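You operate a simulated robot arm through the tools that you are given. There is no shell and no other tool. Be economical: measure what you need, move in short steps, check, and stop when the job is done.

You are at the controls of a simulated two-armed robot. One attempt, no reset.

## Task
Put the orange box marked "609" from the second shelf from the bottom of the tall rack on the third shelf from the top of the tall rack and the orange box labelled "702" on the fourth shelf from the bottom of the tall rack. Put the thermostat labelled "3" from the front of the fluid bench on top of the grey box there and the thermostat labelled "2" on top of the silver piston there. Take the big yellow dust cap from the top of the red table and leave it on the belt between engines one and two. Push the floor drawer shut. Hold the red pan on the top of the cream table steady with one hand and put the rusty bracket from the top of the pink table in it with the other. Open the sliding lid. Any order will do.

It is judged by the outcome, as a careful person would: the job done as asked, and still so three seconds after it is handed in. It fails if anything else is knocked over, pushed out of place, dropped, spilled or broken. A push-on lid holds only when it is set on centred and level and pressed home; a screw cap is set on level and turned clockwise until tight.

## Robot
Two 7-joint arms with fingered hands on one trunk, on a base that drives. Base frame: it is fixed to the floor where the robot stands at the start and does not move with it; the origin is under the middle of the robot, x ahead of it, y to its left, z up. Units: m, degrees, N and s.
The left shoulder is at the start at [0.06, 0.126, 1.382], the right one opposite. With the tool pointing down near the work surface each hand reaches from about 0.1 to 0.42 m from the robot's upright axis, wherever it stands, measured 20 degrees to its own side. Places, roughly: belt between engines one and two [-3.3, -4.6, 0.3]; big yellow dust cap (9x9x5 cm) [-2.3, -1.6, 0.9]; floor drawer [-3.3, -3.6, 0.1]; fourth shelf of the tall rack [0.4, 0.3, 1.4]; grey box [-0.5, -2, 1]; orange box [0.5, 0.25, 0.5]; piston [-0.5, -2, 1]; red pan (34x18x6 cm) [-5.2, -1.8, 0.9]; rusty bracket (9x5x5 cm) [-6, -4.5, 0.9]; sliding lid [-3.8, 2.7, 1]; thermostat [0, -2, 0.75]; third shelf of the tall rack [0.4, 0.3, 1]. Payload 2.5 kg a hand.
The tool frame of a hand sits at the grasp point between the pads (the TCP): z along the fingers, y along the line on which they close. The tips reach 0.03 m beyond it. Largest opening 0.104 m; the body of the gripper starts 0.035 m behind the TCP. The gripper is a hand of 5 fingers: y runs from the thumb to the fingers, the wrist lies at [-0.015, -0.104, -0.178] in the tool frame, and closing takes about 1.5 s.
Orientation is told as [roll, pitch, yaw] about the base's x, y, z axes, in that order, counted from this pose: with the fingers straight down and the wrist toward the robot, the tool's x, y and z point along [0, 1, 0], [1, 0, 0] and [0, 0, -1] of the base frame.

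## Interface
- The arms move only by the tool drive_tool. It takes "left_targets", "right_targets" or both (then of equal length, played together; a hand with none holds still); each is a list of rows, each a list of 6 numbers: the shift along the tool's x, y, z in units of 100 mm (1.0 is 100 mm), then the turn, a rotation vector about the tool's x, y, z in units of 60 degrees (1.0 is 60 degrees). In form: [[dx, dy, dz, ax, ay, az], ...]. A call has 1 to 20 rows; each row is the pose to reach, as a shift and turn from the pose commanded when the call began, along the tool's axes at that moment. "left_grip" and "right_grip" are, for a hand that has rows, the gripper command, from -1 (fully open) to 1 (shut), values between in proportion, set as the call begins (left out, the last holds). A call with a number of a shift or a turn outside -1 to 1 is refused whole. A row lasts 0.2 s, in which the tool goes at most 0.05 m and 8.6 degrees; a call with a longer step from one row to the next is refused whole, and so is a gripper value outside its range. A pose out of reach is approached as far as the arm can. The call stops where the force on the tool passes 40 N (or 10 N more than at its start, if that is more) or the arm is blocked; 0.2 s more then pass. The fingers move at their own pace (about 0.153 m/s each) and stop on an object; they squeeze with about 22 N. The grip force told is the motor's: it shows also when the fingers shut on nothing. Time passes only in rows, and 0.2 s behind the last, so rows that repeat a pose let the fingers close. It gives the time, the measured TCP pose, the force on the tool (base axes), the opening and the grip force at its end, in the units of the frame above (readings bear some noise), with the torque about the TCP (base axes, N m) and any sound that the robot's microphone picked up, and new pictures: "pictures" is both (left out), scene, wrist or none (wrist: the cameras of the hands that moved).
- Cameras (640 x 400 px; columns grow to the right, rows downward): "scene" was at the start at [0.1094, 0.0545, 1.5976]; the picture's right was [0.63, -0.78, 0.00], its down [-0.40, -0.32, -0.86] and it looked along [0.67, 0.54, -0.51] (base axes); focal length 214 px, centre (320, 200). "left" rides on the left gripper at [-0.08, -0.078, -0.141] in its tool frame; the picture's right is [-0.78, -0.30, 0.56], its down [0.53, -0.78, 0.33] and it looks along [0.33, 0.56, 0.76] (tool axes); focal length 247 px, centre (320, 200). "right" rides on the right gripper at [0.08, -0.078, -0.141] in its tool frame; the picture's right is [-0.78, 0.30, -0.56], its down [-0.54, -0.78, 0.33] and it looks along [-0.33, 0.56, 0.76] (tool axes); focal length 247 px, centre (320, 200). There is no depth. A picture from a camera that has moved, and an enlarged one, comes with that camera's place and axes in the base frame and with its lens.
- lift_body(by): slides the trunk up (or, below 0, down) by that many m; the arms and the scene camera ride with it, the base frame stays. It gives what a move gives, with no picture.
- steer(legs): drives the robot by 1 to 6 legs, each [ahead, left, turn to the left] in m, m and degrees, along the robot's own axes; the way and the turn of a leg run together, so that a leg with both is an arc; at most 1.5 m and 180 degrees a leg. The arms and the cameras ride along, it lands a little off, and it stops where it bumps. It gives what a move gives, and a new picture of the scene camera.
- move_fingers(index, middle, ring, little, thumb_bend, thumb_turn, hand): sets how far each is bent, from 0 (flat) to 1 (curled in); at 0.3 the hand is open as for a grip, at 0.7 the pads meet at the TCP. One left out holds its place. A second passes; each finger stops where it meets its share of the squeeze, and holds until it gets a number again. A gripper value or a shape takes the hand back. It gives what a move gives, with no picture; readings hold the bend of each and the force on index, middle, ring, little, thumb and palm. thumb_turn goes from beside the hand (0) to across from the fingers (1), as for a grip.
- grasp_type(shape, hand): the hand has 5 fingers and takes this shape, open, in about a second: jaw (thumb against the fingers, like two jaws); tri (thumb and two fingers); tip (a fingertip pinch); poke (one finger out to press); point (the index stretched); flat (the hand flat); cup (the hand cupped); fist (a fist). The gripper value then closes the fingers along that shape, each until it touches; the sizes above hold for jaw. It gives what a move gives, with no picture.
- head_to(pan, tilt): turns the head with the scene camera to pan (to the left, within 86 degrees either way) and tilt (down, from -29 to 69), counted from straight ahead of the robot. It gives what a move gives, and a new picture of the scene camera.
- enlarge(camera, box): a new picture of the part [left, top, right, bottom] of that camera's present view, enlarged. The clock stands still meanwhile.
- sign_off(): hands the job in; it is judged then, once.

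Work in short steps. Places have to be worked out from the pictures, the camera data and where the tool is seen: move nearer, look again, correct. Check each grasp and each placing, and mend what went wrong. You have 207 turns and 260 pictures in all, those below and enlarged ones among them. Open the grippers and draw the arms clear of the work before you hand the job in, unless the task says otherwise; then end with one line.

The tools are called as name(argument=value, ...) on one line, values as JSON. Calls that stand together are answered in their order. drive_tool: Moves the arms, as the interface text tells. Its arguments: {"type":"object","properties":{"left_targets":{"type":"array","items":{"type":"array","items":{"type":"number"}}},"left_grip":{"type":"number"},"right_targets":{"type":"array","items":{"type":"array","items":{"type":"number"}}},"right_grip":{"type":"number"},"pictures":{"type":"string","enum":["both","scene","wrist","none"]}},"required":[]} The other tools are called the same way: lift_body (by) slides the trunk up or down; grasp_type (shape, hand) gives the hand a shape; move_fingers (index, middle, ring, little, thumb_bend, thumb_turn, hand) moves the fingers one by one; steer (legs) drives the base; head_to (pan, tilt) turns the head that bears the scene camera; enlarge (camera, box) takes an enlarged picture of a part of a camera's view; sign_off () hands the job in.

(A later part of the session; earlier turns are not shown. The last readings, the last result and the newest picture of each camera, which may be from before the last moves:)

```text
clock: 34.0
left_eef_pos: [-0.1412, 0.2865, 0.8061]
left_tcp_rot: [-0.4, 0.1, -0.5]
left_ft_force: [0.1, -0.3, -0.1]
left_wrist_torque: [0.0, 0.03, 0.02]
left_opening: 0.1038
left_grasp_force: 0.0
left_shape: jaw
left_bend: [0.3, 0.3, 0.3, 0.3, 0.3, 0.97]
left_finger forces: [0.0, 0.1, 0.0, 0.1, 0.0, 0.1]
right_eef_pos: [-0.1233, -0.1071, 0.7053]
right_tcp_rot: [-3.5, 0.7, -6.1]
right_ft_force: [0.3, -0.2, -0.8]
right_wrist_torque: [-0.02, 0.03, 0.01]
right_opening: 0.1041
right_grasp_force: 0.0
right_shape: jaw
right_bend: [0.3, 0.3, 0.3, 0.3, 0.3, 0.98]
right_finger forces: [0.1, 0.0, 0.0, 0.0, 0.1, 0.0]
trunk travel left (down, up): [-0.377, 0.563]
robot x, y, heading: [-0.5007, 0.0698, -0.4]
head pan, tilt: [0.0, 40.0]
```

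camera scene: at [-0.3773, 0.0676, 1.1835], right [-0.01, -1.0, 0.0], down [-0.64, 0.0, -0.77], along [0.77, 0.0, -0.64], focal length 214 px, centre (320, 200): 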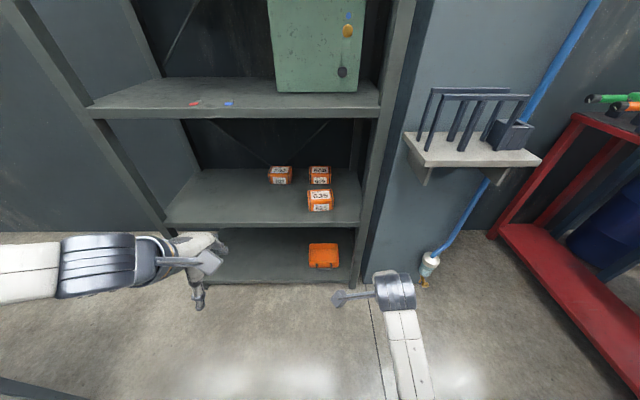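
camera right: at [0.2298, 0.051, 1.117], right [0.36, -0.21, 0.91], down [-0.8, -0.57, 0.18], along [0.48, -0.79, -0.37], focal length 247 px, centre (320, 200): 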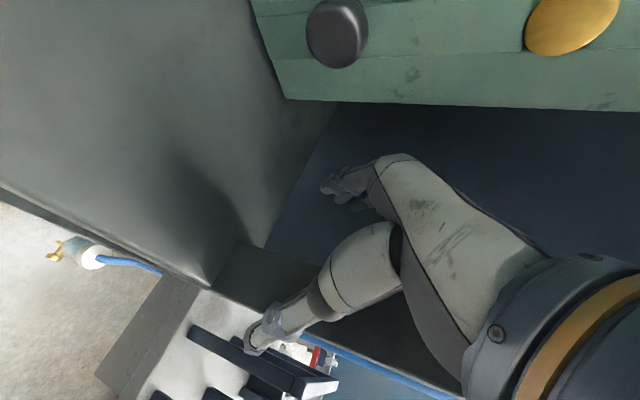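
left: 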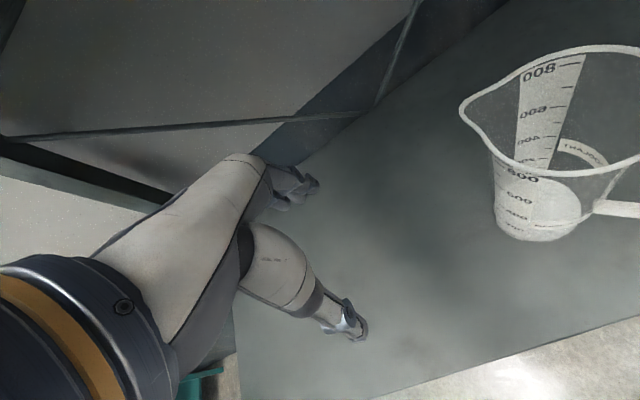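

Before entering the rack I test the left hand's forward reach in the open (rel. x 0.36 → 0.56) and pull the right hand back.

drive_tool(left_targets=[[0, 0.12, 0, 0, 0, 0], [0, 0.25, 0, 0, 0, 0], [0, 0.37, 0, 0, 0, 0], [0, 0.5, 0, 0, 0, 0], [0, 0.62, 0, 0, 0, 0], [0, 0.75, 0, 0, 0, 0], [0, 0.87, 0, 0, 0, 0], [0, 1, 0, 0, 0, 0]], right_targets=[[0, -0.12, 0, 0, 0, -0.02], [0, -0.25, 0, 0, 0, -0.04], [0, -0.37, 0, 0, 0, -0.06], [0, -0.5, 0, 0, 0, -0.08], [0, -0.62, 0, 0, 0, -0.1], [0, -0.75, 0, 0, 0, -0.1], [0, -0.87, 0, 0, 0, -0.1], [0, -1, 0, 0, 0, -0.1]], pictures="none")

drive_tool(left_targets=[[0, 0.12, 0, 0, 0, 0], [0, 0.25, 0, 0, 0, 0], [0, 0.37, 0, 0, 0, 0], [0, 0.5, 0, 0, 0, 0], [0, 0.62, 0, 0, 0, 0], [0, 0.75, 0, 0, 0, 0], [0, 0.87, 0, 0, 0, 0], [0, 1, 0, 0, 0, 0]], pictures="scene")

```text
clock: 35.8
left_eef_pos: [-0.0392, 0.2855, 0.8053]
left_tcp_rot: [-0.5, 0.1, -0.5]
left_ft_force: [-0.8, -0.2, 0.3]
left_wrist_torque: [0.02, -0.01, -0.02]
left_opening: 0.1038
left_grasp_force: 0.1
left_shape: jaw
left_bend: [0.3, 0.3, 0.3, 0.3, 0.3, 0.97]
left_finger forces: [0.0, 0.0, 0.0, 0.0, 0.1, 0.0]
right_eef_pos: [-0.1708, -0.0843, 0.6877]
right_tcp_rot: [-2.3, -1.0, -0.2]
right_ft_force: [0.6, 0.0, -0.4]
right_wrist_torque: [-0.01, 0.01, 0.0]
right_opening: 0.1039
right_grasp_force: 0.1
right_shape: jaw
right_bend: [0.3, 0.3, 0.3, 0.3, 0.3, 0.98]
right_finger forces: [0.0, 0.1, 0.0, 0.0, 0.0, 0.1]
right hand out of reach, approached as far as the arm can: row 4, 5, 6, 7, 8
trunk travel left (down, up): [-0.377, 0.563]
robot x, y, heading: [-0.5019, 0.0677, -0.3]
head pan, tilt: [0.0, 40.0]
```

```text
clock: 37.6
left_eef_pos: [0.061, 0.2848, 0.805]
left_tcp_rot: [-0.5, 0.0, -0.6]
left_ft_force: [-0.3, 0.6, 0.5]
left_wrist_torque: [-0.01, -0.02, 0.01]
left_opening: 0.1041
left_grasp_force: 0.1
left_shape: jaw
left_bend: [0.3, 0.3, 0.3, 0.3, 0.3, 0.97]
left_finger forces: [0.0, 0.1, 0.0, 0.1, 0.1, 0.1]
right_eef_pos: [-0.1714, -0.0845, 0.6878]
right_tcp_rot: [-2.2, -0.8, -0.1]
right_ft_force: [-0.3, -0.6, 1.6]
right_wrist_torque: [-0.03, 0.01, 0.04]
right_opening: 0.104
right_grasp_force: 0.1
right_shape: jaw
right_bend: [0.3, 0.3, 0.3, 0.3, 0.3, 0.98]
right_finger forces: [0.0, 0.1, 0.0, 0.0, 0.0, 0.0]
trunk travel left (down, up): [-0.377, 0.563]
robot x, y, heading: [-0.4999, 0.0735, -0.3]
head pan, tilt: [0.0, 40.0]
camera scene: at [-0.3772, 0.0677, 1.1835], right [-0.01, -1.0, 0.0], down [-0.64, 0.0, -0.77], along [0.77, 0.0, -0.64], focal length 214 px, centre (320, 200)
```

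scene: 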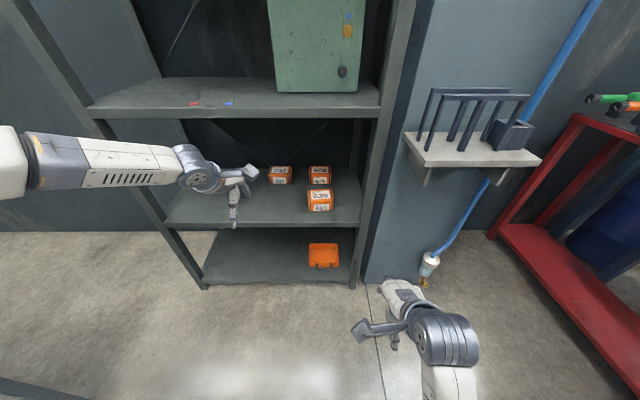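

Reach is ample. I extend the left hand another 10 cm so the base can stay back, and raise the right hand out of the way.

drive_tool(left_targets=[[0, 0.12, 0, 0, 0, 0], [0, 0.25, 0, 0, 0, 0], [0, 0.37, 0, 0, 0, 0], [0, 0.5, 0, 0, 0, 0], [0, 0.62, 0, 0, 0, 0], [0, 0.75, 0, 0, 0, 0], [0, 0.87, 0, 0, 0, 0], [0, 1, 0, 0, 0, 0]], right_targets=[[0, -0.1, -0.12, 0, 0, 0], [0.05, -0.2, -0.25, 0, 0, 0], [0.1, -0.25, -0.37, 0, 0, 0], [0.15, -0.3, -0.5, 0, 0, 0], [0.2, -0.4, -0.62, 0, 0, 0], [0.25, -0.5, -0.75, 0, 0, 0], [0.3, -0.5, -0.87, 0, 0, 0], [0.4, -0.5, -1, 0, 0, 0]], pictures="none")

lift_body(by=-0.12)

head_to(pan=5, tilt=35)

```text
clock: 38.7
left_eef_pos: [0.1132, 0.2861, 0.807]
left_tcp_rot: [-0.5, 0.0, -0.5]
left_ft_force: [-0.1, 0.1, -0.4]
left_wrist_torque: [0.02, -0.02, -0.04]
left_opening: 0.1038
left_grasp_force: 0.1
left_shape: jaw
left_bend: [0.3, 0.3, 0.3, 0.3, 0.3, 0.97]
left_finger forces: [0.0, 0.0, 0.0, 0.0, 0.0, 0.1]
left hand out of reach, approached as far as the arm can: row 5
right_eef_pos: [-0.1661, -0.0816, 0.706]
right_tcp_rot: [-9.3, 0.3, 0.3]
right_ft_force: [-0.8, -0.1, -1.3]
right_wrist_torque: [0.04, 0.03, 0.01]
right_opening: 0.1036
right_grasp_force: 0.0
right_shape: jaw
right_bend: [0.3, 0.3, 0.3, 0.3, 0.3, 0.98]
right_finger forces: [0.1, 0.1, 0.0, 0.0, 0.0, 0.1]
right hand out of reach, approached as far as the arm can: row 1, 2, 3, 4, 5
trunk travel left (down, up): [-0.377, 0.563]
robot x, y, heading: [-0.5018, 0.0684, -0.8]
head pan, tilt: [0.0, 40.0]
stopped in row 5 (right hand): the arm was blocked; the commanded pose is now the measured one
```

```text
clock: 40.2
left_eef_pos: [0.1127, 0.2851, 0.6875]
left_tcp_rot: [-0.5, -0.1, -0.4]
left_ft_force: [-0.1, 0.5, 0.0]
left_wrist_torque: [0.03, -0.02, 0.0]
left_opening: 0.1038
left_grasp_force: 0.0
left_shape: jaw
left_bend: [0.3, 0.3, 0.3, 0.3, 0.3, 0.97]
left_finger forces: [0.0, 0.1, 0.1, 0.1, 0.0, 0.1]
right_eef_pos: [-0.167, -0.0823, 0.5864]
right_tcp_rot: [-9.3, 0.5, 0.4]
right_ft_force: [-0.2, -0.1, 0.2]
right_wrist_torque: [-0.02, 0.01, 0.0]
right_opening: 0.104
right_grasp_force: 0.0
right_shape: jaw
right_bend: [0.3, 0.3, 0.3, 0.3, 0.3, 0.98]
right_finger forces: [0.1, 0.1, 0.1, 0.0, 0.0, 0.0]
trunk travel left (down, up): [-0.257, 0.683]
robot x, y, heading: [-0.5002, 0.0713, -0.3]
head pan, tilt: [0.0, 40.0]
```

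```text
clock: 40.8
left_eef_pos: [0.1115, 0.2844, 0.6861]
left_tcp_rot: [-0.4, 0.0, -0.4]
left_ft_force: [-0.4, 0.2, 0.4]
left_wrist_torque: [0.0, -0.02, -0.03]
left_opening: 0.104
left_grasp_force: 0.0
left_shape: jaw
left_bend: [0.3, 0.3, 0.3, 0.3, 0.3, 0.97]
left_finger forces: [0.0, 0.0, 0.0, 0.0, 0.1, 0.0]
right_eef_pos: [-0.1679, -0.0829, 0.5854]
right_tcp_rot: [-9.2, 0.5, 0.4]
right_ft_force: [-0.2, -0.4, -0.3]
right_wrist_torque: [0.02, 0.0, -0.01]
right_opening: 0.1038
right_grasp_force: 0.0
right_shape: jaw
right_bend: [0.3, 0.3, 0.3, 0.3, 0.3, 0.98]
right_finger forces: [0.1, 0.0, 0.1, 0.1, 0.0, 0.0]
trunk travel left (down, up): [-0.257, 0.683]
robot x, y, heading: [-0.5004, 0.0705, -0.5]
head pan, tilt: [5.0, 35.0]
camera scene: at [-0.3745, 0.0753, 1.071], right [0.08, -1.0, 0.0], down [-0.57, -0.05, -0.82], along [0.82, 0.07, -0.57], focal length 214 px, centre (320, 200)
```

scene: 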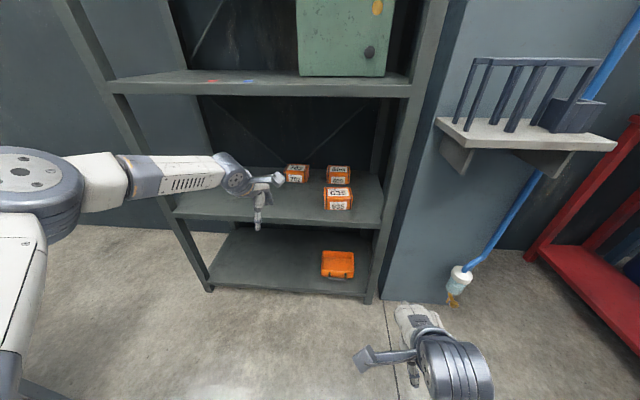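

The left reach is rel. 0.61. I raise the right hand straight up (no retraction) so it stays above shelf-2 items.

drive_tool(right_targets=[[0.1, 0, -0.1, 0, 0, 0], [0.2, 0, -0.2, 0, 0, 0], [0.3, 0, -0.3, 0, 0, 0], [0.4, 0, -0.4, 0, 0, 0], [0.5, 0, -0.5, 0, 0, 0], [0.6, 0, -0.6, 0, 0, 0], [0.6, 0, -0.8, 0, 0, 0], [0.6, 0, -1, 0, 0, 0]], pictures="none")

enlarge(camera="scene", box=[230, 140, 390, 240])

```text
clock: 41.7
left_eef_pos: [0.1139, 0.2858, 0.6867]
left_tcp_rot: [-0.5, -0.1, -0.5]
left_ft_force: [1.0, -0.7, -0.3]
left_wrist_torque: [-0.02, 0.01, 0.0]
left_opening: 0.1038
left_grasp_force: 0.0
left_shape: jaw
left_bend: [0.3, 0.3, 0.3, 0.3, 0.3, 0.97]
left_finger forces: [0.0, 0.1, 0.0, 0.0, 0.0, 0.0]
right_eef_pos: [-0.1692, -0.0907, 0.6025]
right_tcp_rot: [-18.6, 0.6, 0.5]
right_ft_force: [0.7, -1.0, 0.0]
right_wrist_torque: [0.02, 0.04, 0.02]
right_opening: 0.1042
right_grasp_force: 0.0
right_shape: jaw
right_bend: [0.3, 0.3, 0.3, 0.3, 0.3, 0.98]
right_finger forces: [0.1, 0.0, 0.0, 0.0, 0.0, 0.0]
trunk travel left (down, up): [-0.257, 0.683]
robot x, y, heading: [-0.502, 0.0689, -0.4]
head pan, tilt: [5.0, 35.0]
stopped in row 4 (right hand): the arm was blocked; the commanded pose is now the measured one
```

```text
4.00 times, centred on (310, 190) of scene
camera zoom: at [-0.3745, 0.0752, 1.071], right [0.08, -1.0, 0.0], down [-0.57, -0.05, -0.82], along [0.82, 0.07, -0.57], focal length 858 px, centre (360, 240)
```

zoom: 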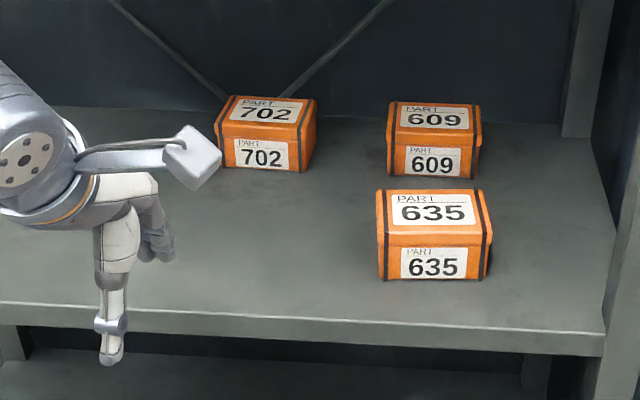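

Boxes refined: 702 centre (0.563, 0.27), 609 centre (0.57, 0.066), tops z≈0.60. The right arm is cramped when folded, so I extend it like the left one; then both can grip in one entry.

drive_tool(right_targets=[[0, 0.12, -0.05, 0, 0.02, 0], [0, 0.25, -0.1, 0, 0.05, 0], [0, 0.37, -0.15, 0, 0.08, 0], [0, 0.5, -0.2, 0, 0.11, 0], [0, 0.62, -0.25, 0, 0.15, 0], [0, 0.75, -0.3, 0, 0.2, 0], [0, 0.87, -0.35, 0, 0.25, 0], [0, 1, -0.4, 0, 0.3, 0]], pictures="none")

drive_tool(right_targets=[[0, 0.12, -0.05, 0, 0, 0], [0, 0.25, -0.1, 0, 0, 0], [0, 0.37, -0.15, 0, 0, 0], [0, 0.5, -0.2, 0, 0, 0], [0, 0.62, -0.25, 0, 0, 0], [0, 0.75, -0.3, 0, 0, 0], [0, 0.87, -0.35, 0, 0, 0], [0, 1, -0.4, 0, 0, 0]], pictures="none")

```text
clock: 43.5
left_eef_pos: [0.113, 0.2851, 0.6853]
left_tcp_rot: [-0.5, 0.0, -0.6]
left_ft_force: [0.2, 0.3, 0.1]
left_wrist_torque: [-0.02, 0.03, 0.04]
left_opening: 0.1042
left_grasp_force: 0.1
left_shape: jaw
left_bend: [0.3, 0.3, 0.3, 0.3, 0.3, 0.97]
left_finger forces: [0.0, 0.0, 0.1, 0.0, 0.1, 0.0]
right_eef_pos: [-0.0687, -0.0781, 0.6394]
right_tcp_rot: [-0.7, 0.7, 0.3]
right_ft_force: [0.2, -0.3, -0.4]
right_wrist_torque: [0.01, -0.01, 0.01]
right_opening: 0.1039
right_grasp_force: 0.1
right_shape: jaw
right_bend: [0.3, 0.3, 0.3, 0.3, 0.3, 0.98]
right_finger forces: [0.0, 0.1, 0.0, 0.0, 0.0, 0.0]
trunk travel left (down, up): [-0.257, 0.683]
robot x, y, heading: [-0.5065, 0.0733, -0.6]
head pan, tilt: [5.0, 35.0]
```

```text
clock: 45.3
left_eef_pos: [0.1131, 0.2848, 0.6866]
left_tcp_rot: [-0.4, 0.0, -0.4]
left_ft_force: [-0.1, 0.2, -0.1]
left_wrist_torque: [0.02, 0.02, 0.01]
left_opening: 0.1038
left_grasp_force: 0.1
left_shape: jaw
left_bend: [0.3, 0.3, 0.3, 0.3, 0.3, 0.97]
left_finger forces: [0.0, 0.0, 0.0, 0.0, 0.0, 0.0]
right_eef_pos: [0.0303, -0.0748, 0.6779]
right_tcp_rot: [-0.4, 0.7, 0.5]
right_ft_force: [0.2, -0.1, 0.9]
right_wrist_torque: [-0.02, 0.04, 0.01]
right_opening: 0.1042
right_grasp_force: 0.0
right_shape: jaw
right_bend: [0.3, 0.3, 0.3, 0.3, 0.3, 0.98]
right_finger forces: [0.0, 0.1, 0.0, 0.0, 0.0, 0.0]
trunk travel left (down, up): [-0.257, 0.683]
robot x, y, heading: [-0.5024, 0.0706, -0.1]
head pan, tilt: [5.0, 35.0]
```

Right arm is level and extended. I bring both hands to the box spacing (y offset 0.204), then strafe left 8 cm.

drive_tool(right_targets=[[0.08, 0.1, 0, 0, 0, 0], [0.16, 0.2, 0, 0, 0, 0], [0.24, 0.3, 0, 0, 0, 0], [0.32, 0.4, 0, 0, 0, 0], [0.4, 0.5, 0, 0, 0, 0], [0.48, 0.6, 0, 0, 0, 0], [0.55, 0.7, 0, 0, 0, 0], [0.61, 0.8, 0, 0, 0, 0]], left_targets=[[-0.12, 0, 0, 0, 0, 0], [-0.24, 0, 0, 0, 0, 0], [-0.36, 0, 0, 0, 0, 0], [-0.48, 0, 0, 0, 0, 0], [-0.6, 0, 0, 0, 0, 0], [-0.72, 0, 0, 0, 0, 0], [-0.84, 0, 0, 0, 0, 0], [-0.95, 0, 0, 0, 0, 0]], pictures="none")

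steer(legs=[[0, 0.08, 0], [0.2, 0, 0]])

```text
clock: 47.1
left_eef_pos: [0.0841, 0.2195, 0.6982]
left_tcp_rot: [-0.5, 0.1, -0.6]
left_ft_force: [-0.9, -0.1, 0.0]
left_wrist_torque: [-0.01, -0.01, 0.03]
left_opening: 0.1038
left_grasp_force: 0.1
left_shape: jaw
left_bend: [0.3, 0.3, 0.3, 0.3, 0.3, 0.97]
left_finger forces: [0.0, 0.0, 0.1, 0.0, 0.1, 0.0]
left hand out of reach, approached as far as the arm can: row 2, 3, 4, 5, 6, 7, 8
right_eef_pos: [0.1105, -0.0134, 0.6737]
right_tcp_rot: [-0.5, 0.8, 0.4]
right_ft_force: [-0.6, -0.4, 0.5]
right_wrist_torque: [0.02, 0.03, -0.01]
right_opening: 0.1038
right_grasp_force: 0.1
right_shape: jaw
right_bend: [0.3, 0.3, 0.3, 0.3, 0.3, 0.98]
right_finger forces: [0.0, 0.0, 0.1, 0.1, 0.0, 0.0]
trunk travel left (down, up): [-0.257, 0.683]
robot x, y, heading: [-0.497, 0.0719, -0.6]
head pan, tilt: [5.0, 35.0]
```

```text
clock: 49.3
left_eef_pos: [0.2817, 0.3007, 0.6963]
left_tcp_rot: [-0.5, 0.0, -0.1]
left_ft_force: [-0.4, -1.0, -0.4]
left_wrist_torque: [0.0, 0.05, 0.0]
left_opening: 0.1039
left_grasp_force: 0.0
left_shape: jaw
left_bend: [0.3, 0.3, 0.3, 0.3, 0.3, 0.97]
left_finger forces: [0.1, 0.0, 0.0, 0.1, 0.0, 0.0]
right_eef_pos: [0.3101, 0.0704, 0.6761]
right_tcp_rot: [-0.5, 0.7, 0.9]
right_ft_force: [0.3, -0.6, 0.4]
right_wrist_torque: [0.02, 0.0, -0.01]
right_opening: 0.1041
right_grasp_force: 0.0
right_shape: jaw
right_bend: [0.3, 0.3, 0.3, 0.3, 0.3, 0.98]
right_finger forces: [0.0, 0.1, 0.0, 0.1, 0.0, 0.1]
trunk travel left (down, up): [-0.257, 0.683]
robot x, y, heading: [-0.3048, 0.1497, 0.1]
head pan, tilt: [5.0, 35.0]
camera scene: at [-0.1762, 0.1557, 1.071], right [0.09, -1.0, 0.0], down [-0.57, -0.05, -0.82], along [0.82, 0.07, -0.57], focal length 214 px, centre (320, 200)
```

scene: 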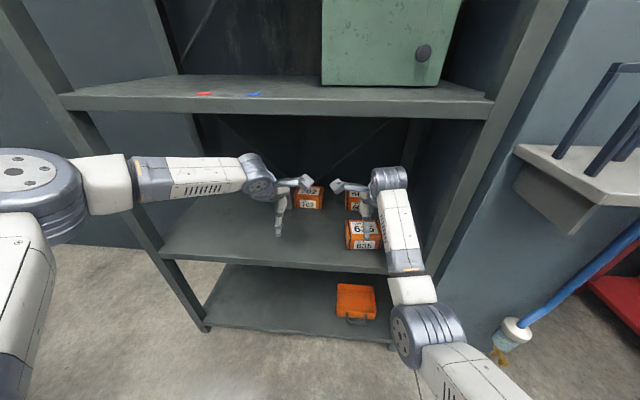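

Both arms are entering cleanly above the boxes. I shift 3 cm right and go forward another 20 cm.

steer(legs=[[0, -0.03, 0], [0.2, 0, 0]])

drive_tool(right_targets=[[0.1, 0, 0, 0, 0, 0], [0.2, 0, 0, 0, 0, 0], [0.24, 0, 0, 0, 0, 0]], left_targets=[[0, 0, 0, 0, 0, 0], [0, 0, 0, 0, 0, 0], [0, 0, 0, 0, 0, 0]], pictures="wrist")

```text
clock: 51.3
left_eef_pos: [0.479, 0.2725, 0.6982]
left_tcp_rot: [-0.4, -0.1, -0.3]
left_ft_force: [-0.4, -0.2, -0.6]
left_wrist_torque: [0.01, 0.0, 0.01]
left_opening: 0.1039
left_grasp_force: 0.1
left_shape: jaw
left_bend: [0.3, 0.3, 0.3, 0.3, 0.3, 0.97]
left_finger forces: [0.0, 0.0, 0.0, 0.2, 0.1, 0.1]
right_eef_pos: [0.5058, 0.0389, 0.6757]
right_tcp_rot: [-0.5, 0.7, 0.7]
right_ft_force: [0.1, -0.2, -0.1]
right_wrist_torque: [0.01, -0.01, 0.02]
right_opening: 0.104
right_grasp_force: 0.0
right_shape: jaw
right_bend: [0.3, 0.3, 0.3, 0.3, 0.3, 0.98]
right_finger forces: [0.1, 0.1, 0.0, 0.1, 0.1, 0.1]
trunk travel left (down, up): [-0.257, 0.683]
robot x, y, heading: [-0.1077, 0.1224, -0.2]
head pan, tilt: [5.0, 35.0]
camera scene: at [0.0196, 0.1253, 1.071], right [0.09, -1.0, 0.0], down [-0.57, -0.05, -0.82], along [0.82, 0.07, -0.57], focal length 214 px, centre (320, 200)
```

scene: 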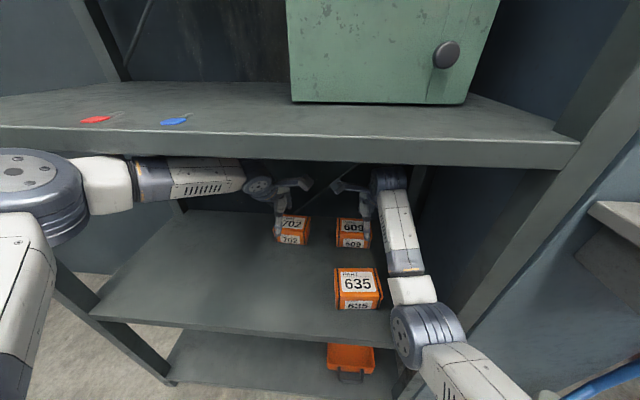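

```text
clock: 52.1
left_eef_pos: [0.4775, 0.2723, 0.6973]
left_tcp_rot: [-0.5, -0.1, -0.1]
left_ft_force: [0.9, -0.4, -0.4]
left_wrist_torque: [0.0, 0.01, 0.02]
left_opening: 0.1039
left_grasp_force: 0.0
left_shape: jaw
left_bend: [0.3, 0.3, 0.3, 0.3, 0.3, 0.97]
left_finger forces: [0.0, 0.0, 0.0, 0.1, 0.0, 0.0]
right_eef_pos: [0.5059, 0.0625, 0.6756]
right_tcp_rot: [-0.5, 0.7, 0.7]
right_ft_force: [-0.9, 0.8, -0.9]
right_wrist_torque: [0.01, -0.01, 0.0]
right_opening: 0.1039
right_grasp_force: 0.1
right_shape: jaw
right_bend: [0.3, 0.3, 0.3, 0.3, 0.3, 0.98]
right_finger forces: [0.0, 0.0, 0.0, 0.0, 0.1, 0.1]
trunk travel left (down, up): [-0.257, 0.683]
robot x, y, heading: [-0.1074, 0.121, -0.1]
head pan, tilt: [5.0, 35.0]
camera right: at [0.4282, 0.1438, 0.8165], right [0.31, -0.77, 0.56], down [-0.77, -0.55, -0.32], along [0.55, -0.33, -0.77], focal length 247 px, centre (320, 200)
camera left: at [0.3989, 0.193, 0.8395], right [-0.3, -0.78, -0.55], down [-0.78, 0.53, -0.34], along [0.56, 0.33, -0.76], focal length 247 px, centre (320, 200)
```

right: 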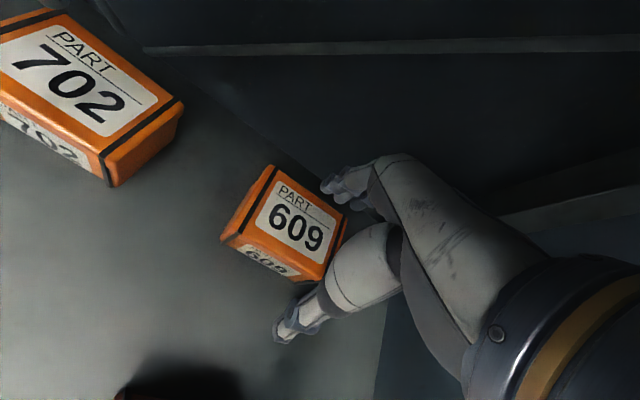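
left: 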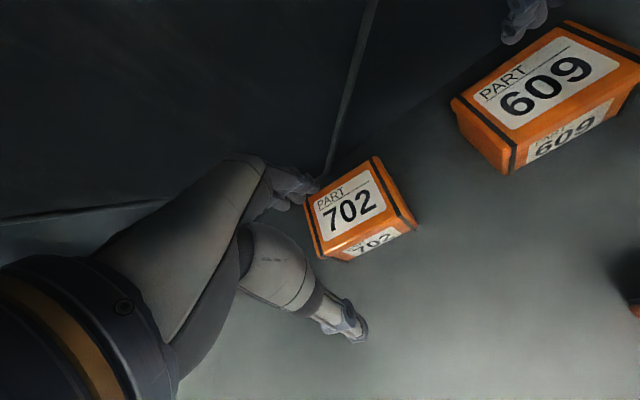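

Both views agree: 609 at (0.547, 0.062), 702 at (0.545, 0.266). I creep forward 6 cm and then fine-align both hands.

steer(legs=[[0.06, 0, 0]])

drive_tool(right_targets=[[0, -0.1, 0, 0, 0, 0], [0, -0.18, 0.1, 0, 0, 0], [0, -0.18, 0.2, 0, 0, 0]], left_targets=[[0, 0.05, 0, 0, 0, 0], [0, 0.09, 0.1, 0, 0, 0], [0, 0.09, 0.4, 0, 0, 0]], pictures="wrist")

```text
clock: 53.0
left_eef_pos: [0.5002, 0.2736, 0.6925]
left_tcp_rot: [-0.4, 0.5, 0.3]
left_ft_force: [-1.0, -0.2, 0.2]
left_wrist_torque: [0.01, 0.0, -0.01]
left_opening: 0.104
left_grasp_force: 0.0
left_shape: jaw
left_bend: [0.3, 0.3, 0.3, 0.3, 0.3, 0.97]
left_finger forces: [0.0, 0.1, 0.1, 0.0, 0.0, 0.0]
right_eef_pos: [0.5329, 0.0627, 0.6797]
right_tcp_rot: [-0.4, 0.5, 1.2]
right_ft_force: [0.1, 0.0, 0.6]
right_wrist_torque: [0.01, -0.02, 0.04]
right_opening: 0.1041
right_grasp_force: 0.1
right_shape: jaw
right_bend: [0.3, 0.3, 0.3, 0.3, 0.3, 0.98]
right_finger forces: [0.1, 0.0, 0.0, 0.1, 0.0, 0.1]
trunk travel left (down, up): [-0.257, 0.683]
robot x, y, heading: [-0.0747, 0.1175, 0.3]
head pan, tilt: [5.0, 35.0]
stopped in leg 1: the robot was blocked; the commanded pose is now the measured one
camera scene: at [0.0448, 0.1226, 1.0722], right [0.09, -1.0, 0.0], down [-0.57, -0.05, -0.82], along [0.82, 0.08, -0.57], focal length 214 px, centre (320, 200)
```

scene: 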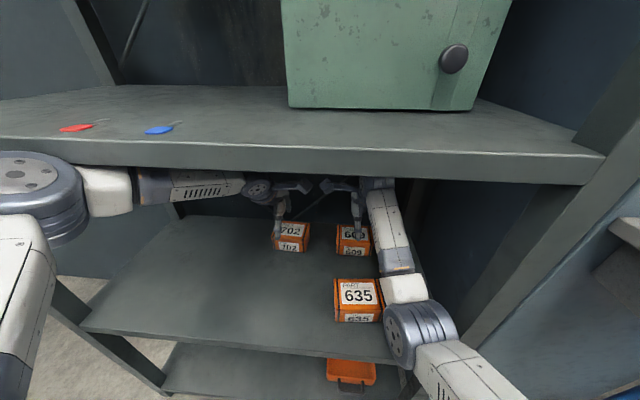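

```text
clock: 53.8
left_eef_pos: [0.4977, 0.2867, 0.6717]
left_tcp_rot: [-0.8, -0.5, 0.5]
left_ft_force: [-0.1, 0.7, 0.2]
left_wrist_torque: [0.01, 0.0, 0.02]
left_opening: 0.1038
left_grasp_force: 0.1
left_shape: jaw
left_bend: [0.3, 0.3, 0.3, 0.3, 0.3, 0.97]
left_finger forces: [0.0, 0.0, 0.0, 0.0, 0.0, 0.0]
left hand out of reach, approached as far as the arm can: row 1, 2, 3
right_eef_pos: [0.5151, 0.0639, 0.6624]
right_tcp_rot: [-0.5, 0.2, 1.0]
right_ft_force: [0.2, -0.7, 0.7]
right_wrist_torque: [0.0, -0.02, 0.0]
right_opening: 0.1042
right_grasp_force: 0.0
right_shape: jaw
right_bend: [0.3, 0.3, 0.3, 0.3, 0.3, 0.98]
right_finger forces: [0.0, 0.0, 0.0, 0.0, 0.0, 0.0]
trunk travel left (down, up): [-0.257, 0.683]
robot x, y, heading: [-0.0739, 0.1192, 0.4]
head pan, tilt: [5.0, 35.0]
camera right: at [0.4374, 0.1453, 0.8033], right [0.31, -0.77, 0.56], down [-0.77, -0.55, -0.32], along [0.56, -0.33, -0.76], focal length 247 px, centre (320, 200)
camera left: at [0.418, 0.2086, 0.8132], right [-0.29, -0.79, -0.55], down [-0.78, 0.52, -0.35], along [0.56, 0.33, -0.76], focal length 247 px, centre (320, 200)
```

right: 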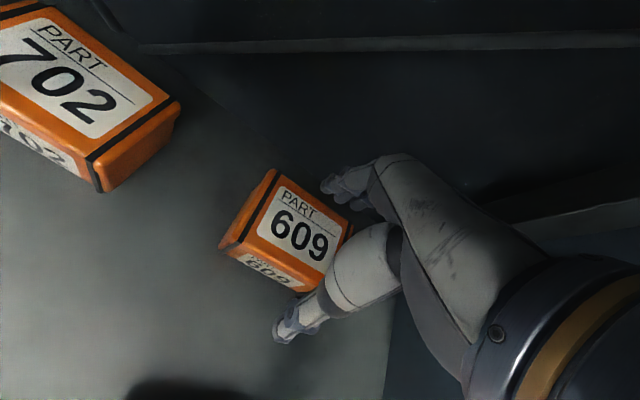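
left: 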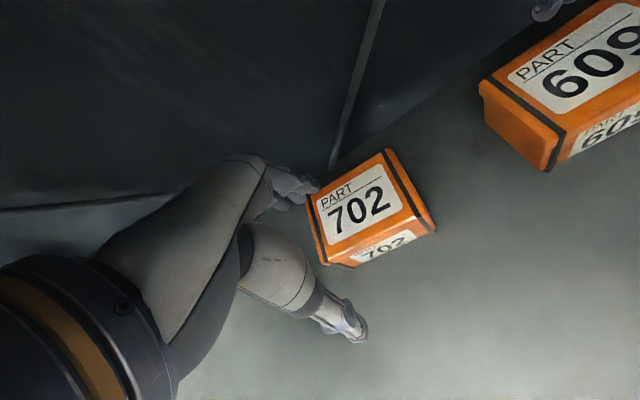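

The base is blocked at x≈-0.075, and the left arm can't quite reach 702 from here, so I'll use the right hand for 609 now. Forward 3.3 cm, then down 5 cm and look.

drive_tool(right_targets=[[0, 0.15, 0, 0, 0, 0], [0.02, 0.33, 0, 0, 0, 0], [0.02, 0.33, 0.15, 0, 0, 0], [0.02, 0.33, 0.3, 0, 0, 0], [0.02, 0.33, 0.45, 0, 0, 0]], pictures="both")

```text
clock: 55.0
left_eef_pos: [0.4971, 0.2875, 0.6696]
left_tcp_rot: [-0.7, -0.3, 0.4]
left_ft_force: [-0.3, 0.4, -0.3]
left_wrist_torque: [-0.02, -0.02, -0.01]
left_opening: 0.104
left_grasp_force: 0.0
left_shape: jaw
left_bend: [0.3, 0.3, 0.3, 0.3, 0.3, 0.97]
left_finger forces: [0.1, 0.0, 0.0, 0.1, 0.0, 0.1]
right_eef_pos: [0.5465, 0.0649, 0.6167]
right_tcp_rot: [-0.5, 0.2, 1.0]
right_ft_force: [-0.3, 0.0, 0.3]
right_wrist_torque: [-0.01, -0.02, -0.02]
right_opening: 0.1038
right_grasp_force: 0.0
right_shape: jaw
right_bend: [0.3, 0.3, 0.3, 0.3, 0.3, 0.98]
right_finger forces: [0.0, 0.0, 0.0, 0.1, 0.1, 0.0]
trunk travel left (down, up): [-0.257, 0.683]
robot x, y, heading: [-0.0782, 0.1189, 0.1]
head pan, tilt: [5.0, 35.0]
camera scene: at [0.043, 0.1246, 1.0724], right [0.09, -1.0, 0.0], down [-0.56, -0.05, -0.83], along [0.82, 0.07, -0.56], focal length 214 px, centre (320, 200)
camera right: at [0.4686, 0.1467, 0.7569], right [0.31, -0.77, 0.56], down [-0.77, -0.55, -0.32], along [0.56, -0.33, -0.76], focal length 247 px, centre (320, 200)
```

scene: 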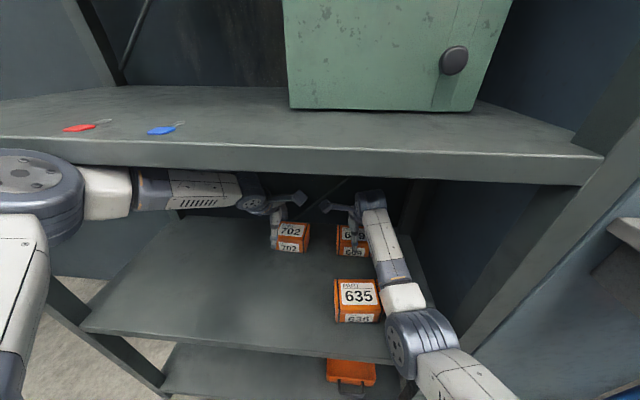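
right: 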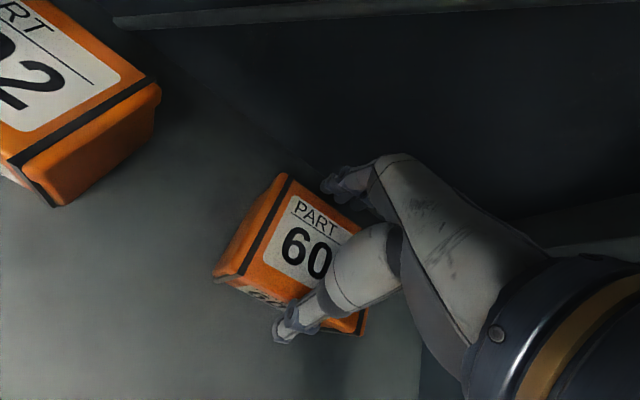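

The hand straddles 609 well. Down another 3.3 cm, then close.

drive_tool(right_targets=[[0, 0, 0.12, 0, 0, 0], [0, 0, 0.24, 0, 0, 0], [0, 0, 0.33, 0, 0, 0]], pictures="wrist")

drive_tool(right_targets=[[0, 0, 0, 0, 0, 0], [0, 0, 0, 0, 0, 0], [0, 0, 0, 0, 0, 0], [0, 0, 0, 0, 0, 0], [0, 0, 0, 0, 0, 0], [0, 0, 0, 0, 0, 0], [0, 0, 0, 0, 0, 0], [0, 0, 0, 0, 0, 0]], right_grip=1, pictures="wrist")

```text
clock: 55.8
left_eef_pos: [0.4959, 0.2875, 0.6692]
left_tcp_rot: [-0.6, -0.2, 0.3]
left_ft_force: [-0.3, 0.8, 0.6]
left_wrist_torque: [0.01, -0.06, -0.02]
left_opening: 0.1039
left_grasp_force: 0.0
left_shape: jaw
left_bend: [0.3, 0.3, 0.3, 0.3, 0.3, 0.97]
left_finger forces: [0.0, 0.1, 0.0, 0.1, 0.1, 0.0]
right_eef_pos: [0.5496, 0.0661, 0.5884]
right_tcp_rot: [-0.5, -0.5, 1.0]
right_ft_force: [-5.9, 0.4, 24.3]
right_wrist_torque: [0.09, 0.41, 0.0]
right_opening: 0.104
right_grasp_force: 0.0
right_shape: jaw
right_bend: [0.29, 0.3, 0.3, 0.3, 0.27, 0.97]
right_finger forces: [5.7, 0.0, 0.1, 0.0, 16.8, 0.0]
trunk travel left (down, up): [-0.257, 0.683]
robot x, y, heading: [-0.0784, 0.117, 0.1]
head pan, tilt: [5.0, 35.0]
camera right: at [0.4694, 0.1462, 0.7278], right [0.3, -0.77, 0.56], down [-0.76, -0.55, -0.34], along [0.57, -0.33, -0.75], focal length 247 px, centre (320, 200)
```

right: 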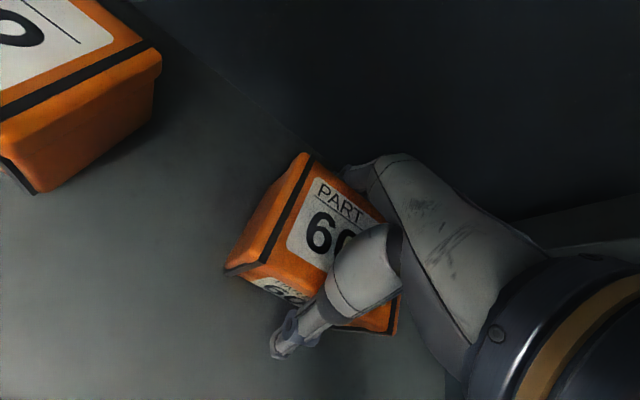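

```text
clock: 57.6
left_eef_pos: [0.4941, 0.2859, 0.667]
left_tcp_rot: [-0.6, -0.2, 0.3]
left_ft_force: [-0.1, -0.3, -0.7]
left_wrist_torque: [0.0, 0.0, 0.0]
left_opening: 0.1038
left_grasp_force: 0.1
left_shape: jaw
left_bend: [0.3, 0.3, 0.3, 0.3, 0.3, 0.97]
left_finger forces: [0.1, 0.0, 0.1, 0.0, 0.0, 0.0]
right_eef_pos: [0.5495, 0.0653, 0.5875]
right_tcp_rot: [-0.6, -0.4, 1.1]
right_ft_force: [-8.4, 3.4, 23.9]
right_wrist_torque: [-0.1, -0.83, 0.11]
right_opening: 0.0717
right_grasp_force: 21.8
right_shape: jaw
right_bend: [0.27, 0.39, 0.35, 0.31, 0.56, 0.97]
right_finger forces: [21.4, 13.3, 3.1, 2.7, 45.8, 0.0]
trunk travel left (down, up): [-0.257, 0.683]
robot x, y, heading: [-0.0732, 0.1189, 0.1]
head pan, tilt: [5.0, 35.0]
camera right: at [0.4693, 0.146, 0.7271], right [0.31, -0.77, 0.56], down [-0.77, -0.55, -0.33], along [0.57, -0.33, -0.76], focal length 247 px, centre (320, 200)
```

right: 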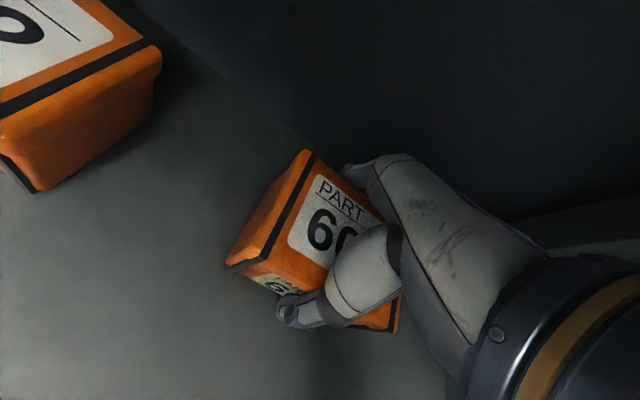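

The box is gripped (opening 0.072, 22 N). I lift it 7 cm and look.

drive_tool(right_targets=[[0, 0, -0.12, 0, 0, 0], [0, 0, -0.25, 0, 0, 0], [0, 0, -0.37, 0, 0, 0], [0, 0, -0.5, 0, 0, 0], [0, 0, -0.62, 0, 0, 0], [0, 0, -0.75, 0, 0, 0]], pictures="both")

```text
clock: 59.0
left_eef_pos: [0.4954, 0.2865, 0.6668]
left_tcp_rot: [-0.6, -0.1, 0.3]
left_ft_force: [-0.2, 0.8, -0.2]
left_wrist_torque: [-0.04, -0.02, 0.01]
left_opening: 0.104
left_grasp_force: 0.1
left_shape: jaw
left_bend: [0.3, 0.3, 0.3, 0.3, 0.3, 0.97]
left_finger forces: [0.1, 0.1, 0.0, 0.0, 0.0, 0.0]
right_eef_pos: [0.5487, 0.0659, 0.657]
right_tcp_rot: [-0.4, 0.2, 0.9]
right_ft_force: [0.3, -1.0, -5.4]
right_wrist_torque: [0.02, -0.02, 0.01]
right_opening: 0.0718
right_grasp_force: 22.0
right_shape: jaw
right_bend: [0.27, 0.4, 0.35, 0.31, 0.57, 0.97]
right_finger forces: [16.7, 12.5, 2.6, 1.5, 35.3, 0.1]
trunk travel left (down, up): [-0.257, 0.683]
robot x, y, heading: [-0.0721, 0.1213, 0.1]
head pan, tilt: [5.0, 35.0]
camera scene: at [0.0425, 0.1243, 1.0723], right [0.09, -1.0, 0.0], down [-0.56, -0.05, -0.83], along [0.82, 0.07, -0.56], focal length 214 px, centre (320, 200)
camera right: at [0.4693, 0.1461, 0.7986], right [0.31, -0.77, 0.56], down [-0.77, -0.55, -0.32], along [0.56, -0.33, -0.76], focal length 247 px, centre (320, 200)
```

scene: 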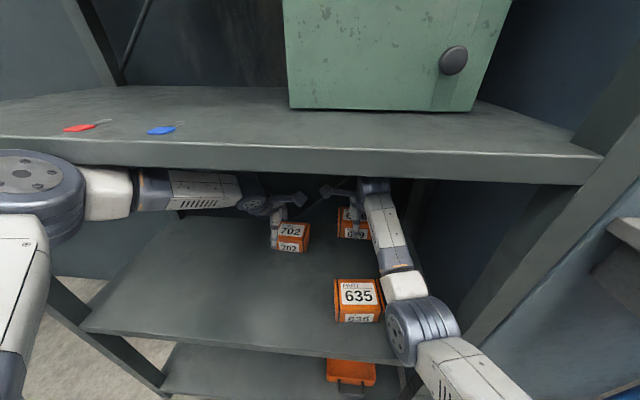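
right: 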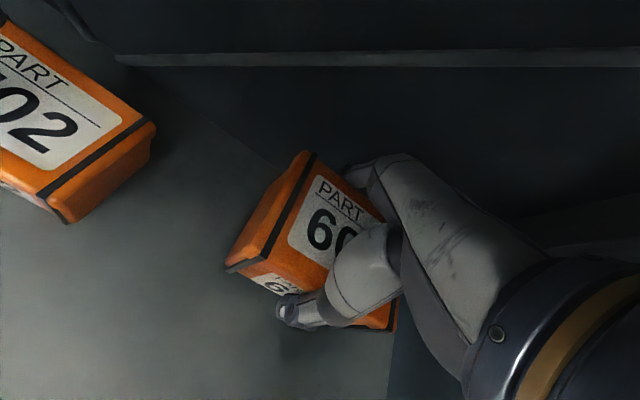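

609 is held. I lift 2 cm more so it clears 635, then back out.

drive_tool(right_targets=[[0, 0, -0.1, 0, 0, 0], [0, 0, -0.2, 0, 0, 0]], left_targets=[[0, 0, -0.1, 0, 0, 0], [0, 0, -0.2, 0, 0, 0]], pictures="none")

steer(legs=[[-0.5, 0, 0]])

```text
clock: 59.6
left_eef_pos: [0.4922, 0.2878, 0.6678]
left_tcp_rot: [-0.5, 1.8, 0.3]
left_ft_force: [0.1, -0.6, -0.2]
left_wrist_torque: [0.02, -0.03, 0.0]
left_opening: 0.1037
left_grasp_force: 0.1
left_shape: jaw
left_bend: [0.3, 0.3, 0.3, 0.3, 0.3, 0.97]
left_finger forces: [0.1, 0.0, 0.1, 0.0, 0.0, 0.0]
right_eef_pos: [0.5497, 0.0644, 0.6722]
right_tcp_rot: [-0.7, 0.5, 0.9]
right_ft_force: [0.3, 0.3, -5.7]
right_wrist_torque: [0.03, -0.03, 0.0]
right_opening: 0.0715
right_grasp_force: 22.0
right_shape: jaw
right_bend: [0.27, 0.4, 0.35, 0.31, 0.57, 0.97]
right_finger forces: [16.7, 12.6, 2.6, 1.6, 35.2, 0.0]
trunk travel left (down, up): [-0.257, 0.683]
robot x, y, heading: [-0.0749, 0.1227, 0.3]
head pan, tilt: [5.0, 35.0]
```

```text
clock: 62.7
left_eef_pos: [-0.0164, 0.2825, 0.6771]
left_tcp_rot: [-0.6, 1.1, -0.2]
left_ft_force: [0.1, 0.1, 0.1]
left_wrist_torque: [0.03, 0.0, 0.03]
left_opening: 0.1038
left_grasp_force: 0.1
left_shape: jaw
left_bend: [0.3, 0.3, 0.3, 0.3, 0.3, 0.97]
left_finger forces: [0.0, 0.0, 0.0, 0.0, 0.0, 0.1]
right_eef_pos: [0.0354, 0.0613, 0.6714]
right_tcp_rot: [-0.5, 0.9, 0.5]
right_ft_force: [0.4, -0.3, -4.5]
right_wrist_torque: [0.03, -0.01, 0.01]
right_opening: 0.0716
right_grasp_force: 22.3
right_shape: jaw
right_bend: [0.27, 0.4, 0.35, 0.31, 0.57, 0.97]
right_finger forces: [16.7, 12.6, 2.6, 1.7, 34.6, 0.0]
trunk travel left (down, up): [-0.257, 0.683]
robot x, y, heading: [-0.5931, 0.1177, -0.4]
head pan, tilt: [5.0, 35.0]
camera scene: at [-0.4647, 0.1236, 1.0709], right [0.08, -1.0, 0.0], down [-0.57, -0.05, -0.82], along [0.82, 0.07, -0.57], focal length 214 px, centre (320, 200)
```

scene: 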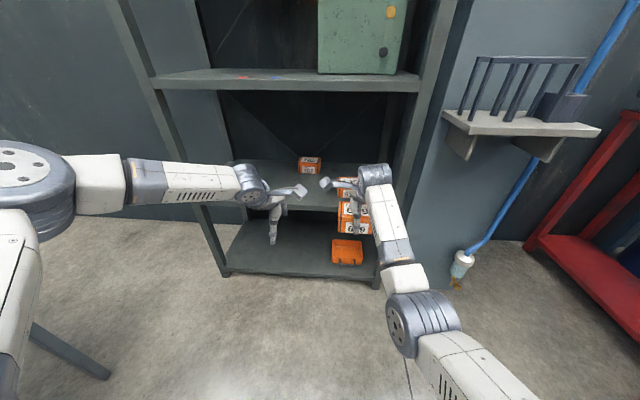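

Now I raise the trunk toward shelf 3 level and retract the left hand, while shifting the right hand inward; target spot for 609 is (0.42, 0.30), left of the cabinet and behind the keys.

lift_body(by=0.4)

drive_tool(right_targets=[[0.09, 0, -0.03, 0, 0, 0], [0.18, 0, -0.06, 0, 0, 0], [0.27, 0, -0.1, 0, 0, 0], [0.36, 0, -0.15, 0, 0, 0], [0.45, 0, -0.2, 0, 0, 0], [0.54, 0, -0.25, 0, 0, 0], [0.62, 0, -0.28, 0, 0, 0], [0.7, 0, -0.28, 0, 0, 0]], left_targets=[[0, -0.12, 0, 0, 0, 0], [0, -0.25, 0, 0, 0, 0], [0, -0.37, 0, 0, 0, 0], [0, -0.5, 0, 0, 0, 0], [0, -0.62, 0, 0, 0, 0], [0, -0.75, 0, 0, 0, 0], [0, -0.87, 0, 0, 0, 0], [0, -1, 0, 0, 0, 0]], pictures="none")

steer(legs=[[0, 0.17, 0]])

```text
clock: 66.5
left_eef_pos: [-0.0172, 0.2823, 1.0777]
left_tcp_rot: [-0.5, 1.0, -0.2]
left_ft_force: [0.3, 0.3, 0.6]
left_wrist_torque: [0.01, -0.02, -0.02]
left_opening: 0.1041
left_grasp_force: 0.1
left_shape: jaw
left_bend: [0.3, 0.3, 0.3, 0.3, 0.3, 0.97]
left_finger forces: [0.1, 0.0, 0.1, 0.1, 0.0, 0.0]
right_eef_pos: [0.0358, 0.0606, 1.0698]
right_tcp_rot: [-0.5, 0.9, 0.5]
right_ft_force: [0.1, -0.4, -5.2]
right_wrist_torque: [0.0, 0.0, 0.02]
right_opening: 0.0717
right_grasp_force: 22.4
right_shape: jaw
right_bend: [0.27, 0.4, 0.35, 0.31, 0.57, 0.97]
right_finger forces: [16.6, 12.5, 2.5, 1.6, 34.4, 0.0]
trunk travel left (down, up): [-0.657, 0.283]
robot x, y, heading: [-0.591, 0.1168, 0.1]
head pan, tilt: [5.0, 35.0]
```

```text
clock: 68.3
left_eef_pos: [-0.1175, 0.2838, 1.0788]
left_tcp_rot: [-0.6, 0.9, -0.2]
left_ft_force: [-0.3, 0.1, -0.6]
left_wrist_torque: [0.0, 0.02, 0.03]
left_opening: 0.1041
left_grasp_force: 0.1
left_shape: jaw
left_bend: [0.3, 0.3, 0.3, 0.3, 0.3, 0.97]
left_finger forces: [0.0, 0.1, 0.1, 0.0, 0.0, 0.1]
right_eef_pos: [0.0348, 0.1312, 1.097]
right_tcp_rot: [-0.6, 0.9, 0.5]
right_ft_force: [0.2, -0.4, -5.0]
right_wrist_torque: [-0.01, -0.01, 0.03]
right_opening: 0.0713
right_grasp_force: 22.1
right_shape: jaw
right_bend: [0.27, 0.4, 0.36, 0.31, 0.57, 0.97]
right_finger forces: [16.5, 12.4, 2.5, 1.7, 34.3, 0.0]
trunk travel left (down, up): [-0.657, 0.283]
robot x, y, heading: [-0.5915, 0.1171, -0.1]
head pan, tilt: [5.0, 35.0]
```

```text
clock: 69.8
left_eef_pos: [-0.1168, 0.4547, 1.0792]
left_tcp_rot: [-0.6, 1.0, 0.0]
left_ft_force: [-1.1, 0.1, -0.5]
left_wrist_torque: [0.0, 0.04, -0.01]
left_opening: 0.1041
left_grasp_force: 0.1
left_shape: jaw
left_bend: [0.3, 0.3, 0.3, 0.3, 0.3, 0.97]
left_finger forces: [0.0, 0.0, 0.0, 0.1, 0.0, 0.1]
right_eef_pos: [0.0368, 0.3028, 1.0986]
right_tcp_rot: [-0.6, 1.0, 0.8]
right_ft_force: [-0.7, 0.2, -4.6]
right_wrist_torque: [0.03, 0.0, 0.0]
right_opening: 0.0714
right_grasp_force: 21.9
right_shape: jaw
right_bend: [0.27, 0.4, 0.36, 0.31, 0.57, 0.97]
right_finger forces: [16.6, 12.6, 2.5, 1.7, 34.3, 0.0]
trunk travel left (down, up): [-0.657, 0.283]
robot x, y, heading: [-0.5938, 0.2867, -0.1]
head pan, tilt: [5.0, 35.0]
camera scene: at [-0.4643, 0.2934, 1.4709], right [0.09, -1.0, 0.0], down [-0.57, -0.05, -0.82], along [0.82, 0.07, -0.57], focal length 214 px, centre (320, 200)
```

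scene: 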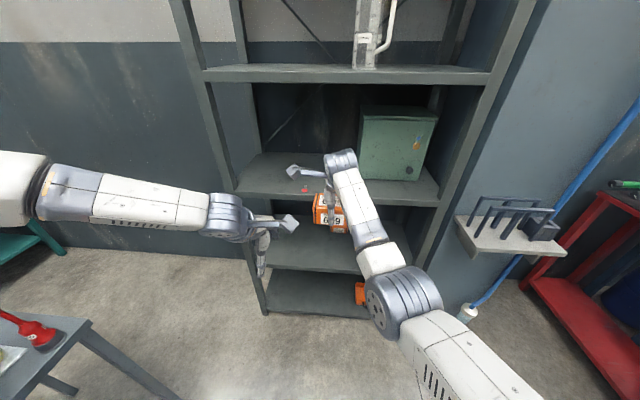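

Box 609 hangs level at shelf-3 height. I drive forward in two steps, checking between.

steer(legs=[[0.25, 0, 0]])

```text
clock: 71.6
left_eef_pos: [0.1309, 0.4551, 1.0793]
left_tcp_rot: [-0.5, 1.0, 0.1]
left_ft_force: [-0.9, 0.9, -0.4]
left_wrist_torque: [0.01, 0.0, -0.02]
left_opening: 0.1039
left_grasp_force: 0.2
left_shape: jaw
left_bend: [0.3, 0.3, 0.3, 0.3, 0.3, 0.97]
left_finger forces: [0.1, 0.0, 0.0, 0.0, 0.0, 0.0]
right_eef_pos: [0.2851, 0.3036, 1.0971]
right_tcp_rot: [-0.5, 1.0, 0.8]
right_ft_force: [0.5, 0.8, -5.1]
right_wrist_torque: [0.03, 0.03, 0.02]
right_opening: 0.0715
right_grasp_force: 22.2
right_shape: jaw
right_bend: [0.27, 0.4, 0.36, 0.31, 0.57, 0.97]
right_finger forces: [16.5, 12.6, 2.7, 1.7, 34.2, 0.1]
trunk travel left (down, up): [-0.657, 0.283]
robot x, y, heading: [-0.3442, 0.2892, 0.0]
head pan, tilt: [5.0, 35.0]
camera scene: at [-0.2159, 0.2931, 1.4709], right [0.09, -1.0, 0.0], down [-0.57, -0.05, -0.82], along [0.82, 0.07, -0.57], focal length 214 px, centre (320, 200)
```

scene: 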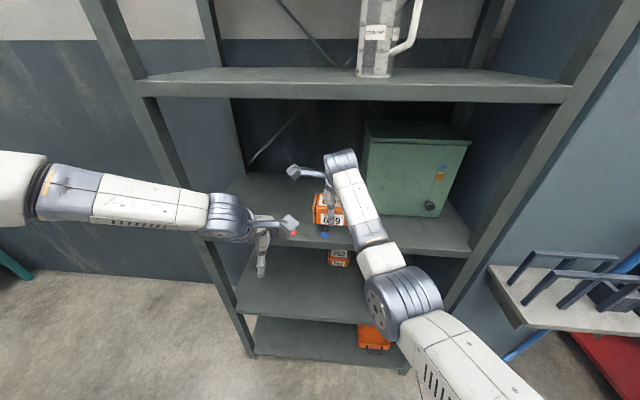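

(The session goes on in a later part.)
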